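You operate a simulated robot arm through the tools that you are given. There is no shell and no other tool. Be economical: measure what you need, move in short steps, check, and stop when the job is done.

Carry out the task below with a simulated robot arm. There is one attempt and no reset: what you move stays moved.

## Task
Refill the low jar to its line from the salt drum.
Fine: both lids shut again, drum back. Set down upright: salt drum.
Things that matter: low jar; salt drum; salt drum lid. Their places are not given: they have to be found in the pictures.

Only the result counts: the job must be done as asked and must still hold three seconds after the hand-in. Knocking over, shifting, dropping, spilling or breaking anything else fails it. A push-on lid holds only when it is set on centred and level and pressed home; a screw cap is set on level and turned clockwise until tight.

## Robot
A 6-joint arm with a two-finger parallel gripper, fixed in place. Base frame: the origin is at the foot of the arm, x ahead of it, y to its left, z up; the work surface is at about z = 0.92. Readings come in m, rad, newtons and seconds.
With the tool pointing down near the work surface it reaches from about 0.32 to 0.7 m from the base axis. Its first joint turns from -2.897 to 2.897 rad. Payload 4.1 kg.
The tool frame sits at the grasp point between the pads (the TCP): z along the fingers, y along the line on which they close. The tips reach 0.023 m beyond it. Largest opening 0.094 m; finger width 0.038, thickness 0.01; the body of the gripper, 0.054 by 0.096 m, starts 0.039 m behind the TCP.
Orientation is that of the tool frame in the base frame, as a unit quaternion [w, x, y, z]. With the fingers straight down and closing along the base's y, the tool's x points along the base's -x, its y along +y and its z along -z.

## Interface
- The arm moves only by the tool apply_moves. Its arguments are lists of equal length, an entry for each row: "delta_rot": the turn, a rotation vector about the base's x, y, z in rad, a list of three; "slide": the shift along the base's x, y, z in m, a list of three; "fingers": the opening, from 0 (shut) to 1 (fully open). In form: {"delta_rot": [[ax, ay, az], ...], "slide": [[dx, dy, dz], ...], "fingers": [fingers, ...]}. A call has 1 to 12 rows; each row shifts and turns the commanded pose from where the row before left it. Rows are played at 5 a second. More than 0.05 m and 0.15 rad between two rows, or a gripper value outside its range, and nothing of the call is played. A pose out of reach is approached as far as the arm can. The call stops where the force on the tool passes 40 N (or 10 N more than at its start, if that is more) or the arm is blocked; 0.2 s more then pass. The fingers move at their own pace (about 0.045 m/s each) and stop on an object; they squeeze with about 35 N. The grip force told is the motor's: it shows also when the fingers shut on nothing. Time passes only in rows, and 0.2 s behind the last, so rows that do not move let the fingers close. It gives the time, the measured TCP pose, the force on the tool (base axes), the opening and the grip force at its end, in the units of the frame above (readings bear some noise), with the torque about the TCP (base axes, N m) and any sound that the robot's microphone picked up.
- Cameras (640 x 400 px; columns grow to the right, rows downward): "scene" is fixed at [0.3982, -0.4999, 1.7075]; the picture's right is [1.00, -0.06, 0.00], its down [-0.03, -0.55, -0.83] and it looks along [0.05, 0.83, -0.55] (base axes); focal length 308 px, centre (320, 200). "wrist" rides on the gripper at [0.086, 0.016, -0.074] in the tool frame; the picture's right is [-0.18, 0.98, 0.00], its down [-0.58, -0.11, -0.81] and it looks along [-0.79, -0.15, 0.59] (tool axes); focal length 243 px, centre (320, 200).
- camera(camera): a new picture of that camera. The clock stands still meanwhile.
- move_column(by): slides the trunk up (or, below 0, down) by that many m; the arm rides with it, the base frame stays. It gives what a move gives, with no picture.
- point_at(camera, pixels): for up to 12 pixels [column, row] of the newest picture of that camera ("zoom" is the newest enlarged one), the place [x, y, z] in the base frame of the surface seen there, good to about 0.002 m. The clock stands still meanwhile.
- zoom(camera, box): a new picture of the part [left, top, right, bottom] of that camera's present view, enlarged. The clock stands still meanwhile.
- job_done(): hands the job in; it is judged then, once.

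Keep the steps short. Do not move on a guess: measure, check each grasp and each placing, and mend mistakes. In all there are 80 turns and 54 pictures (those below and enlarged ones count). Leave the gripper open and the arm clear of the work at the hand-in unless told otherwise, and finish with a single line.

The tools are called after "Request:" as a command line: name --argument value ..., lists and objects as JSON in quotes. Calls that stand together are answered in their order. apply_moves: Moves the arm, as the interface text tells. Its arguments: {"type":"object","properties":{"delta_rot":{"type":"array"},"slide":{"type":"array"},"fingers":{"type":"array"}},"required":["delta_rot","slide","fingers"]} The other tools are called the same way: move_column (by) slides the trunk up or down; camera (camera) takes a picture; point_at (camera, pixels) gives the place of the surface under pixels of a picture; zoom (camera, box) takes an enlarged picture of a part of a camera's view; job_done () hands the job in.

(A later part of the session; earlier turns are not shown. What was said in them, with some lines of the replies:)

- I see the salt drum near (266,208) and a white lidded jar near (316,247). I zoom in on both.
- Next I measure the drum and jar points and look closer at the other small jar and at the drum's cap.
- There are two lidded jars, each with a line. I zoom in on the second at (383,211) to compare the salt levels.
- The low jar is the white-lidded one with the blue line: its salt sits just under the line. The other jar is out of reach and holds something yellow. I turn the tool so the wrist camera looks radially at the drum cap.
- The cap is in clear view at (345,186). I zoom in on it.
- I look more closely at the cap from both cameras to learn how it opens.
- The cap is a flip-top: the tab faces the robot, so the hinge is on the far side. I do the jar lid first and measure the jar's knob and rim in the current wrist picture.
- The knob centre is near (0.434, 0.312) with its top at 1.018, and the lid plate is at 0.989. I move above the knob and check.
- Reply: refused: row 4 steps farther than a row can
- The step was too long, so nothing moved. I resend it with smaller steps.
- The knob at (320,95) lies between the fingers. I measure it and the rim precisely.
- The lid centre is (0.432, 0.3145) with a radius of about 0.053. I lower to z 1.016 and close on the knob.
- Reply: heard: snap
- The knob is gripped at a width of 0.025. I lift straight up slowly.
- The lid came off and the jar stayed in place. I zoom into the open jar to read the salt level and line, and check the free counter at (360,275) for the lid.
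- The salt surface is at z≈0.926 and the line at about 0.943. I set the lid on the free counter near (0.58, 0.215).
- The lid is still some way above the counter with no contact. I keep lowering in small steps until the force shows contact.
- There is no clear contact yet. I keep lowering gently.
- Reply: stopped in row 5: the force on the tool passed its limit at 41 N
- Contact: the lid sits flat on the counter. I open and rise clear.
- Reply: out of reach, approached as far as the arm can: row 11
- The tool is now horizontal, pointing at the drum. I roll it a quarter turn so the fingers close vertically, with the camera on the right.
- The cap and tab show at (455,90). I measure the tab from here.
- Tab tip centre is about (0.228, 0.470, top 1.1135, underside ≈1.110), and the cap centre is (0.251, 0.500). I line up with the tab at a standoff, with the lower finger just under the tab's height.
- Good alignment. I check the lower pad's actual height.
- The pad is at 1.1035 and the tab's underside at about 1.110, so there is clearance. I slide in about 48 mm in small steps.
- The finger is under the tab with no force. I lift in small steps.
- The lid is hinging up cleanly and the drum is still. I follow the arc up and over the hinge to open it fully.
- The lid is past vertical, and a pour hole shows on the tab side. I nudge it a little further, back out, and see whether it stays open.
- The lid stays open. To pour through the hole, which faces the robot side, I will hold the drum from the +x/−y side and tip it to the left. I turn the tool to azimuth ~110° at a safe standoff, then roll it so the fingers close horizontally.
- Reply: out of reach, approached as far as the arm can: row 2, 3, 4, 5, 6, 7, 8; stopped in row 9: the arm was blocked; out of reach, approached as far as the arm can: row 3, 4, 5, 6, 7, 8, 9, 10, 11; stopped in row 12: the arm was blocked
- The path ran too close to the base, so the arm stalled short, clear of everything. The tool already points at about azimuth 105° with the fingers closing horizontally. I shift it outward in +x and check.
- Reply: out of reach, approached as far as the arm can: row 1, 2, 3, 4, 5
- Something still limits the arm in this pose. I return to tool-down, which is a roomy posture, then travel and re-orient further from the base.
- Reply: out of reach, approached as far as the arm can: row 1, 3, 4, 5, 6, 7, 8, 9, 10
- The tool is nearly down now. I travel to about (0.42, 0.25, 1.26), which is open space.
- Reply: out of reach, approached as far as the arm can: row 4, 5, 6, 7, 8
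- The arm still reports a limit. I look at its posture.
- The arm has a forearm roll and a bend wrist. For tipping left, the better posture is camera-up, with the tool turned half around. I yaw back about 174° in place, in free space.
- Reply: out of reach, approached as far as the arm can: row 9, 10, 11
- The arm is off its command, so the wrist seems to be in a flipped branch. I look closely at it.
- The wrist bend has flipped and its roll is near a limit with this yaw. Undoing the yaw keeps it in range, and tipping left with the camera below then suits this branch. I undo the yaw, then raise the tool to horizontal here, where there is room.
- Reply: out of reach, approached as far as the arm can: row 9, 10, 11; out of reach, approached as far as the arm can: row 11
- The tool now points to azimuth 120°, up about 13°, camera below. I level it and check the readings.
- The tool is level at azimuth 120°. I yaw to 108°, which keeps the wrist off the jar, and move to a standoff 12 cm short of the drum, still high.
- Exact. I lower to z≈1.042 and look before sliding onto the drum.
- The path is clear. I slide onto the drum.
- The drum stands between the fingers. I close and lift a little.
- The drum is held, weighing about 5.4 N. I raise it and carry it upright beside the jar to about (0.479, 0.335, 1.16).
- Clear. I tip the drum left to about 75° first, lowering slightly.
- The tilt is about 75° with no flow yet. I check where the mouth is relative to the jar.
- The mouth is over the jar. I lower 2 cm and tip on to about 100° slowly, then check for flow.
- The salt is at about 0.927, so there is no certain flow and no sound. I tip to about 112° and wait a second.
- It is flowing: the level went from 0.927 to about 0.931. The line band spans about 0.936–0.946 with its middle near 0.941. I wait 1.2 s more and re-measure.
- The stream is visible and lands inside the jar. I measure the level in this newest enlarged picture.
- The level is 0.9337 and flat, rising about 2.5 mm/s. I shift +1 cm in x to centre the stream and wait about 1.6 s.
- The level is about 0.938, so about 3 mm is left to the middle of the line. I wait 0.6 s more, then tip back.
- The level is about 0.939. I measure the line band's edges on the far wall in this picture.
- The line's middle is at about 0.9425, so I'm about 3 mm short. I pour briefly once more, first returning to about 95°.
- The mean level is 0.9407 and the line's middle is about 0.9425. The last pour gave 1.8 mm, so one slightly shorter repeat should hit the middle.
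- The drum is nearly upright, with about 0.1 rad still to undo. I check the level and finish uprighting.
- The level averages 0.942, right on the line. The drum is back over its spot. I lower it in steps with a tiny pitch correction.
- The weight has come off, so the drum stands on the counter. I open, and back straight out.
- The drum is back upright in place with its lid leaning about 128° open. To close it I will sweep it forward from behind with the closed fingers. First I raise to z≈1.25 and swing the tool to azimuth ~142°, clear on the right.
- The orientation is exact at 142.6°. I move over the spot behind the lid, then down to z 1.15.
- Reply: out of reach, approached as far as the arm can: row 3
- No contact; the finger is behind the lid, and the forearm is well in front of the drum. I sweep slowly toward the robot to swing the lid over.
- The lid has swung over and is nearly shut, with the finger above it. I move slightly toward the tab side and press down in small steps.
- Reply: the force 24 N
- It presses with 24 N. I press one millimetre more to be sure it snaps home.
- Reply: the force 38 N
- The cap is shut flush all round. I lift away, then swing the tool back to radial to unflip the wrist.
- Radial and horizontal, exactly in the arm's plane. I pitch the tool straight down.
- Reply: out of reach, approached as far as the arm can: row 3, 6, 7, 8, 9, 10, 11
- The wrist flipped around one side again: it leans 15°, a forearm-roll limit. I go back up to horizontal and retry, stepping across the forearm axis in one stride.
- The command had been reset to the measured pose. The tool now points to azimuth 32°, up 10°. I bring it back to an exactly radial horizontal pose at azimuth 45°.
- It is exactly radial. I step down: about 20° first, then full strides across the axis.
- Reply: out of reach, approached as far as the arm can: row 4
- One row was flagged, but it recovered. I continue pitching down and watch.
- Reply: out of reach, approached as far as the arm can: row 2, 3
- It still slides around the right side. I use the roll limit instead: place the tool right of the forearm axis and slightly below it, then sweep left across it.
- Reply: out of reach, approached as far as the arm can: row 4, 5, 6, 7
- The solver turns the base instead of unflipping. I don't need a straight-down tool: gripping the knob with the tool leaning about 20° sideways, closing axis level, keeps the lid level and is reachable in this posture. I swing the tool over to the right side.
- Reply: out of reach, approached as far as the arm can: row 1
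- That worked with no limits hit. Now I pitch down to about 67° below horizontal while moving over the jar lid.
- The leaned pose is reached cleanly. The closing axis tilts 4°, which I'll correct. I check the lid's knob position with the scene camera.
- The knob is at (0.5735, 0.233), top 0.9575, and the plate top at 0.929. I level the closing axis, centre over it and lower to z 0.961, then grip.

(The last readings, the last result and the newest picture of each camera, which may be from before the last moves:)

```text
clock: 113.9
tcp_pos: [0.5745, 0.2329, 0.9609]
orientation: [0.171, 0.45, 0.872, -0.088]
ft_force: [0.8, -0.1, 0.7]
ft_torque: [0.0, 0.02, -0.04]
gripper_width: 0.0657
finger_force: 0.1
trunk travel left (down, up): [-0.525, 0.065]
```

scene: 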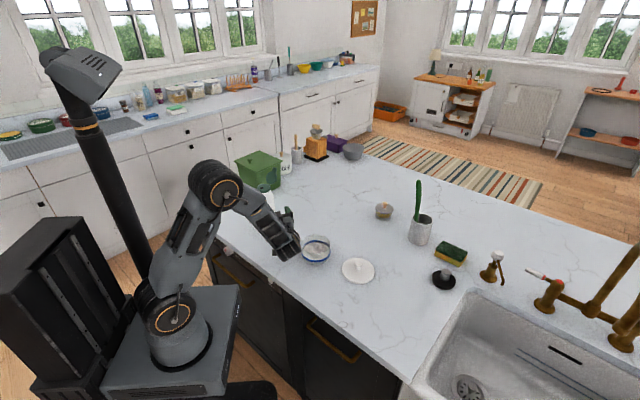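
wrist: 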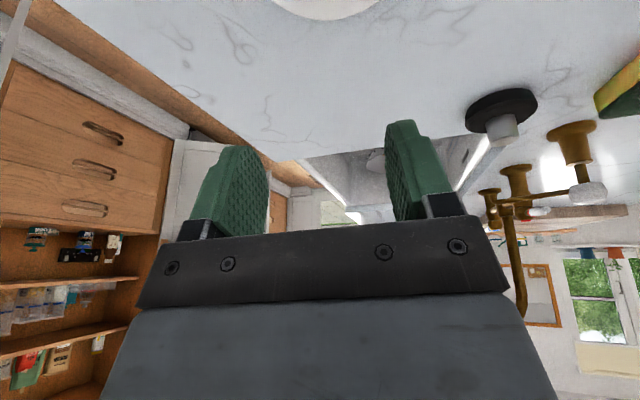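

The closing axis is level. I grip and lift.

Request:
apply_moves --delta_rot '[[0, 0, 0], [0, 0, 0], [0, 0, 0], [0, 0, 0], [0, 0, 0.0], [0, 0, 0], [0, 0, 0], [0, 0, 0], [0, 0, 0]]' --slide '[[0, 0, 0], [0, 0, 0], [0, 0, 0], [0, 0, 0], [0, 0, 0.01], [0, 0, 0.03], [0, 0, 0.04], [0, 0, 0.03], [0, 0, 0]]' --fingers '[0, 0, 0, 0, 0, 0, 0, 0, 0]'

Request:
zoom --camera "scene" --box '[290, 200, 410, 300]'

```text
clock: 115.9
tcp_pos: [0.5722, 0.2325, 1.0702]
orientation: [0.17, 0.45, 0.872, -0.089]
ft_force: [0.1, -0.1, 0.3]
ft_torque: [-0.04, 0.01, 0.03]
gripper_width: 0.0251
finger_force: 35.1
trunk travel left (down, up): [-0.525, 0.065]
```

```text
4.00 times, centred on (350, 250) of scene
```

zoom: 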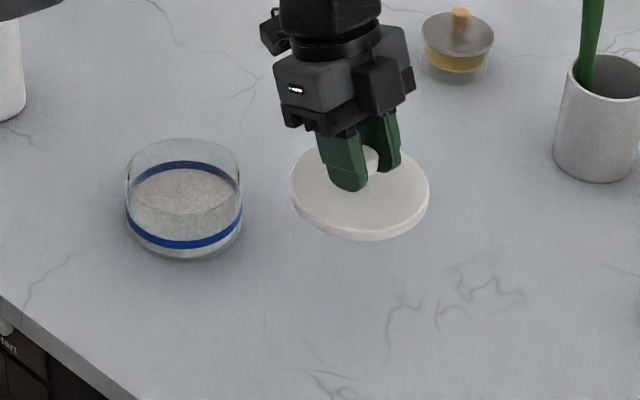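

The lid is held. I check that it is level and centred by measuring its plate.

Request:
point_at --camera "zoom" --pixels '[[295, 185], [423, 180], [360, 225], [310, 162], [412, 160], [325, 220], [395, 220], [305, 205], [415, 200]]'

```text
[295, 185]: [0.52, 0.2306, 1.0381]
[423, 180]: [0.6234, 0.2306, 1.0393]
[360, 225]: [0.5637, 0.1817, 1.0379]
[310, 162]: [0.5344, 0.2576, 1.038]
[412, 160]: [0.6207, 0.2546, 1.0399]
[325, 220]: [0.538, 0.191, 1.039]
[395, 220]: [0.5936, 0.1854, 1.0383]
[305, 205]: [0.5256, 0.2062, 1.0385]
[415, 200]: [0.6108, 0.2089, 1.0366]
```

Level within a millimetre, with its centre on the TCP. I carry it over the jar to (0.432, 0.3135), lowering to just above the rim.

Request:
apply_moves --delta_rot '[[0, 0, 0], [0, 0, 0], [0, 0, 0], [0, 0, 0], [0, 0, 0], [0, 0, 0], [0, 0, 0], [0, 0, 0]]' --slide '[[-0.03, 0.017, 0], [-0.03, 0.017, 0], [-0.03, 0.017, 0], [-0.03, 0.017, 0], [-0.0205, 0.0128, 0], [0, 0, -0.02], [0, 0, -0.02], [0, 0, 0]]' --fingers '[0, 0, 0, 0, 0, 0, 0, 0]'

Request:
zoom --camera "scene" --box '[280, 210, 350, 280]'

Request:
point_at --camera "zoom" --pixels '[[200, 190], [420, 190], [310, 250], [250, 240], [370, 240], [205, 215], [415, 215], [310, 300], [200, 240], [425, 240], [310, 320]]'

```text
clock: 117.7
tcp_pos: [0.4331, 0.3134, 1.0317]
orientation: [0.171, 0.45, 0.872, -0.088]
ft_force: [-1.1, -0.2, 0.3]
ft_torque: [-0.02, 0.02, 0.0]
gripper_width: 0.025
finger_force: 34.4
trunk travel left (down, up): [-0.525, 0.065]
```

```text
5.71 times, centred on (315, 245) of scene
```

zoom: 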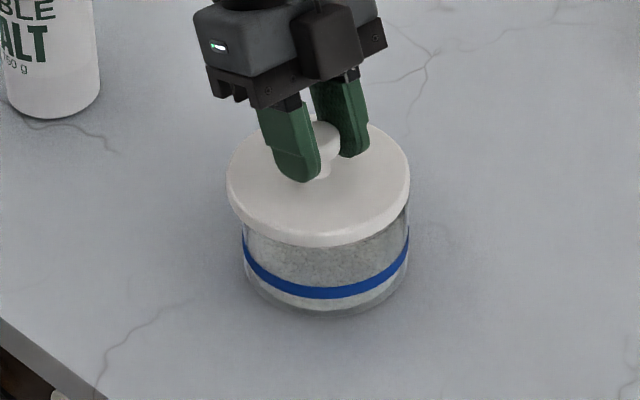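

```text
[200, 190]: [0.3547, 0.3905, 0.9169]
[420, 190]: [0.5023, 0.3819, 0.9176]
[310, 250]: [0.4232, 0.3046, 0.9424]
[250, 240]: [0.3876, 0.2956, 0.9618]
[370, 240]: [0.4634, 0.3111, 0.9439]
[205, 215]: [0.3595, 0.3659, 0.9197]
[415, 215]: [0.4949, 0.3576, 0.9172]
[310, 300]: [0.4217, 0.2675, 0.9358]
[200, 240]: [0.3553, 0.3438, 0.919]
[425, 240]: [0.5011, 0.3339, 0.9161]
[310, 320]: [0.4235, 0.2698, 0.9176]
```

The lid looks about 5 mm left of the jar here. I measure both edges.

Request:
point_at --camera "zoom" --pixels '[[231, 190], [406, 185], [318, 238], [250, 225], [390, 222], [235, 172], [404, 170], [247, 245], [406, 240], [270, 282], [385, 278], [330, 293]]'

```text
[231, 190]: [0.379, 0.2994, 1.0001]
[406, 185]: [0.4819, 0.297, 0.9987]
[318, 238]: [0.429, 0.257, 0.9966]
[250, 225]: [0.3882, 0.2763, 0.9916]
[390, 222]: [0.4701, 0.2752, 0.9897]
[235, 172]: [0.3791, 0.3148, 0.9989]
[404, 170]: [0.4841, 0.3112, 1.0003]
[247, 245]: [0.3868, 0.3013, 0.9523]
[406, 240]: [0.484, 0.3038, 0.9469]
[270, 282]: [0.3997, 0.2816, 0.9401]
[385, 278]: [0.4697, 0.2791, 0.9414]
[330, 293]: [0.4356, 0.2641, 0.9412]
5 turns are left
```

The jar centre is (0.435, 0.314) and the lid is at (0.431, 0.311). I shift by (+4, +3) mm and lower until it presses home.

Request:
apply_moves --delta_rot '[[0, 0, 0], [0, 0, 0], [0, 0, 0], [0, 0, 0], [0, 0, 0], [0, 0, 0], [0, 0, 0], [0, 0, 0], [0, 0, 0], [0, 0, 0]]' --slide '[[0.0038, 0.003, 0], [0, 0, -0.004], [0, 0, -0.003], [0, 0, -0.002], [0, 0, -0.001], [0, 0, -0.001], [0, 0, -0.001], [0, 0, -0.001], [0, 0, -0.001], [0, 0, 0]]' --fingers '[0, 0, 0, 0, 0, 0, 0, 0, 0, 0]'

Request:
zoom --camera "scene" --box '[280, 210, 350, 280]'

Request:
point_at --camera "zoom" --pixels '[[241, 195], [406, 190], [325, 240], [258, 228], [395, 225], [247, 250], [406, 245], [270, 200], [380, 200], [325, 225]]'

```text
clock: 119.9
tcp_pos: [0.4368, 0.3169, 1.0178]
orientation: [0.172, 0.449, 0.873, -0.086]
ft_force: [-0.7, 2.3, 8.2]
ft_torque: [-0.26, -0.21, 0.04]
gripper_width: 0.0248
finger_force: 35.3
trunk travel left (down, up): [-0.525, 0.065]
```

```text
5.71 times, centred on (315, 245) of scene
```

zoom: 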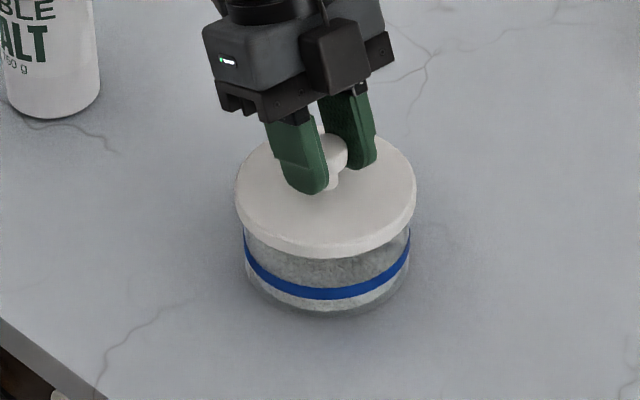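

```text
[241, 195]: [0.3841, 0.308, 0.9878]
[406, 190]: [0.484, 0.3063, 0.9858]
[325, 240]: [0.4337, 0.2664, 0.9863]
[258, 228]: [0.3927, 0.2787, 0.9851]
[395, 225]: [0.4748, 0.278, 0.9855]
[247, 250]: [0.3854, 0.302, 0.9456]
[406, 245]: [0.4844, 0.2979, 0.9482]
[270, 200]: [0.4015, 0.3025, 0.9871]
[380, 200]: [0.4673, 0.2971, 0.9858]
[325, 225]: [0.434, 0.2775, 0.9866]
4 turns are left
```

The lid is centred at x 0.434, level, at seating height with 8 N contact. I press it home firmly.

Request:
apply_moves --delta_rot '[[0, 0, 0], [0, 0, 0], [0, 0, 0], [0, 0, 0], [0, 0, 0]]' --slide '[[0, 0, -0.001], [0, 0, -0.001], [0, 0, -0.001], [0, 0, -0.001], [0, 0, -0.001]]' --fingers '[0, 0, 0, 0, 0]'

```text
clock: 121.0
tcp_pos: [0.4375, 0.3175, 1.0179]
orientation: [0.174, 0.45, 0.872, -0.083]
ft_force: [0.1, 0.7, 12.4]
ft_torque: [-0.25, 0.1, -0.13]
gripper_width: 0.025
finger_force: 34.9
trunk travel left (down, up): [-0.525, 0.065]
stopped in row 5: the force on the tool passed its limit at 41 N (the readings are from after the stop); the commanded pose is now the measured one
3 turns are left
```

It pressed to 41 N and is solidly seated. I open, rise clear, and take a last look.

Request:
apply_moves --delta_rot '[[0, 0, 0], [0, 0, 0], [0, 0, 0], [0, 0, 0], [0, 0, 0], [0, 0, 0], [0, 0, 0], [0, 0, 0], [0, 0, 0]]' --slide '[[0, 0, 0], [0, 0, 0], [0, 0, 0], [0, 0, 0.02], [0, 0, 0.04], [0, 0, 0.045], [0, 0, 0.045], [0, 0, 0.045], [0, 0, 0]]' --fingers '[0.7, 0.7, 0.7, 0.7, 0.7, 0.7, 0.7, 1, 1]'

Request:
zoom --camera "scene" --box '[240, 170, 350, 280]'

Request:
point_at --camera "zoom" --pixels '[[300, 260], [390, 260], [345, 285], [320, 245], [375, 245], [345, 240]]'

```text
clock: 123.0
tcp_pos: [0.4391, 0.3163, 1.2135]
orientation: [0.172, 0.45, 0.872, -0.085]
ft_force: [0.7, 0.1, 0.0]
ft_torque: [0.02, 0.02, -0.01]
gripper_width: 0.094
finger_force: 0.0
trunk travel left (down, up): [-0.525, 0.065]
```

```text
3.64 times, centred on (295, 225) of scene
```

zoom: 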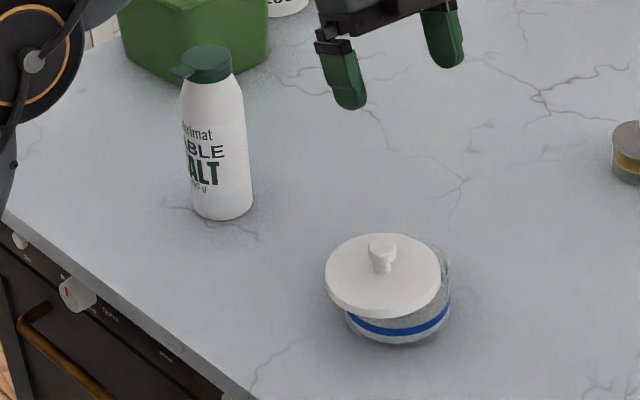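

```text
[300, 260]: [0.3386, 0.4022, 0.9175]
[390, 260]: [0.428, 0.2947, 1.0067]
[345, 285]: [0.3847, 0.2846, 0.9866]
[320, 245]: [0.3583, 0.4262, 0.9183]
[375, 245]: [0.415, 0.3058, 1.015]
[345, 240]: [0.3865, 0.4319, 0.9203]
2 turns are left
```

The lid got dragged about 2 cm along the closing line as the fingers opened; the jar did not move. I go back down wide open at the jar's centre, close to re-centre the knob, press home, and this time open in tiny steps.

Request:
apply_moves --delta_rot '[[0, 0, 0], [0, 0, 0], [0, 0, 0], [0, 0, 0], [0, 0, 0], [0, 0, 0], [0, 0, 0]]' --slide '[[-0.0031, -0.0013, -0.04], [0, 0, -0.04], [0, 0, -0.04], [0, 0, -0.04], [0, 0, -0.02], [0, 0, -0.0145], [0, 0, 0]]' --fingers '[1, 1, 1, 1, 1, 1, 1]'

Request:
apply_moves --delta_rot '[[0, 0, 0], [0, 0, 0], [0, 0, 0], [0, 0, 0], [0, 0, 0], [0, 0, 0], [0, 0, 0], [0, 0, 0], [0, 0, 0], [0, 0, 0]]' --slide '[[0, 0, 0], [0, 0, 0], [0, 0, 0], [0, 0, 0], [0, 0, 0], [0, 0, 0], [0, 0, 0], [0, 0, 0], [0, 0, 0], [0, 0, 0]]' --fingers '[0.85, 0.7, 0.6, 0.5, 0.4, 0.3, 0.2, 0, 0, 0]'

Request:
apply_moves --delta_rot '[[0, 0, 0], [0, 0, 0], [0, 0, 0], [0, 0, 0], [0, 0, 0], [0, 0, 0], [0, 0, 0]]' --slide '[[0, 0, -0.001], [0, 0, -0.001], [0, 0, -0.001], [0, 0, -0.001], [0, 0, -0.001], [0, 0, -0.001], [0, 0, -0.001]]' --fingers '[0, 0, 0, 0, 0, 0, 0]'

Request:
apply_moves --delta_rot '[[0, 0, 0], [0, 0, 0], [0, 0, 0], [0, 0, 0]]' --slide '[[0, 0, -0.001], [0, 0, -0.001], [0, 0, -0.001], [0, 0, -0.001]]' --fingers '[0, 0, 0, 0]'

Request:
apply_moves --delta_rot '[[0, 0, 0], [0, 0, 0], [0, 0, 0], [0, 0, 0], [0, 0, 0], [0, 0, 0], [0, 0, 0], [0, 0, 0], [0, 0, 0], [0, 0, 0], [0, 0, 0], [0, 0, 0]]' --slide '[[0, 0, 0.001], [0, 0, 0], [0, 0, 0], [0, 0, 0], [0, 0, 0], [0, 0, 0], [0, 0, 0], [0, 0, 0], [0, 0, 0], [0, 0, 0], [0, 0, 0], [0, 0, 0]]' --fingers '[0, 0.26, 0.27, 0.275, 0.28, 0.29, 0.31, 0.34, 0.4, 0.5, 0.6, 0.7]'

Request:
apply_moves --delta_rot '[[0, 0, 0], [0, 0, 0], [0, 0, 0], [0, 0, 0], [0, 0, 0], [0, 0, 0], [0, 0, 0]]' --slide '[[0, 0, 0.01], [0, 0, 0.03], [0, 0, 0.04], [0, 0, 0.04], [0, 0, 0.04], [0, 0, 0.04], [0, 0, 0]]' --fingers '[0.7, 0.7, 0.7, 0.7, 0.7, 1, 1]'

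Request:
zoom --camera "scene" --box '[280, 210, 350, 280]'

Request:
point_at --camera "zoom" --pixels '[[241, 195], [406, 190], [325, 240], [258, 228], [395, 225], [325, 165], [270, 200], [380, 200]]'

```text
clock: 124.6
tcp_pos: [0.4335, 0.3145, 1.0165]
orientation: [0.173, 0.45, 0.872, -0.085]
ft_force: [-0.8, -0.9, 5.4]
ft_torque: [-0.13, 0.29, 0.03]
gripper_width: 0.0939
finger_force: 0.1
trunk travel left (down, up): [-0.525, 0.065]
```

```text
clock: 126.8
tcp_pos: [0.4353, 0.316, 1.0174]
orientation: [0.173, 0.451, 0.872, -0.083]
ft_force: [10.5, 6.7, 21.1]
ft_torque: [0.11, -0.01, -0.08]
gripper_width: 0.025
finger_force: 35.2
trunk travel left (down, up): [-0.525, 0.065]
heard: snap
```

```text
clock: 127.7
tcp_pos: [0.4367, 0.3169, 1.0174]
orientation: [0.174, 0.451, 0.872, -0.081]
ft_force: [-3.3, -1.8, 10.3]
ft_torque: [-0.2, 0.54, 0.02]
gripper_width: 0.025
finger_force: 34.6
trunk travel left (down, up): [-0.525, 0.065]
stopped in row 4: the force on the tool passed its limit at 42 N (the readings are from after the stop); the commanded pose is now the measured one
```

```text
clock: 128.7
tcp_pos: [0.4372, 0.3171, 1.0173]
orientation: [0.176, 0.452, 0.871, -0.077]
ft_force: [-5.3, -2.2, 15.7]
ft_torque: [-0.27, 0.74, -0.02]
gripper_width: 0.0255
finger_force: 35.3
trunk travel left (down, up): [-0.525, 0.065]
stopped in row 4: the force on the tool passed its limit at 42 N (the readings are from after the stop); the commanded pose is now the measured one
```

```text
clock: 131.3
tcp_pos: [0.4391, 0.3177, 1.0181]
orientation: [0.177, 0.452, 0.871, -0.077]
ft_force: [11.1, 7.9, 31.1]
ft_torque: [0.02, 0.44, -0.08]
gripper_width: 0.0585
finger_force: 0.1
trunk travel left (down, up): [-0.525, 0.065]
```

```text
clock: 132.9
tcp_pos: [0.4367, 0.3148, 1.2172]
orientation: [0.175, 0.451, 0.872, -0.08]
ft_force: [-0.1, 0.2, 0.4]
ft_torque: [0.01, 0.05, 0.03]
gripper_width: 0.0943
finger_force: 0.1
trunk travel left (down, up): [-0.525, 0.065]
```

```text
refused: no pictures are left
```

```text
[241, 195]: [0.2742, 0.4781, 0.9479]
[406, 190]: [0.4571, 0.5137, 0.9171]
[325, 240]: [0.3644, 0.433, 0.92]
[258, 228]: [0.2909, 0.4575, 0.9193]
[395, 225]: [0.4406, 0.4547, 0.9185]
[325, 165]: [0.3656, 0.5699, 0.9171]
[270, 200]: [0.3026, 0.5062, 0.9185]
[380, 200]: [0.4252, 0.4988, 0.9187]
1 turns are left
```

I can't take another picture. A snap was heard as the lid was centred, two firm presses followed, and no further snap came on release, so the lid should be latched. I hand in.

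Request:
job_done

```text
The job is handed in.
```

The low jar is filled to its line (salt at about z 0.942, line about 0.9425), and the salt drum is shut and upright back in its place. The jar lid was re-centred with a snap heard and pressed on, but I had no pictures left to check it, and I handed in with the gripper open and clear.
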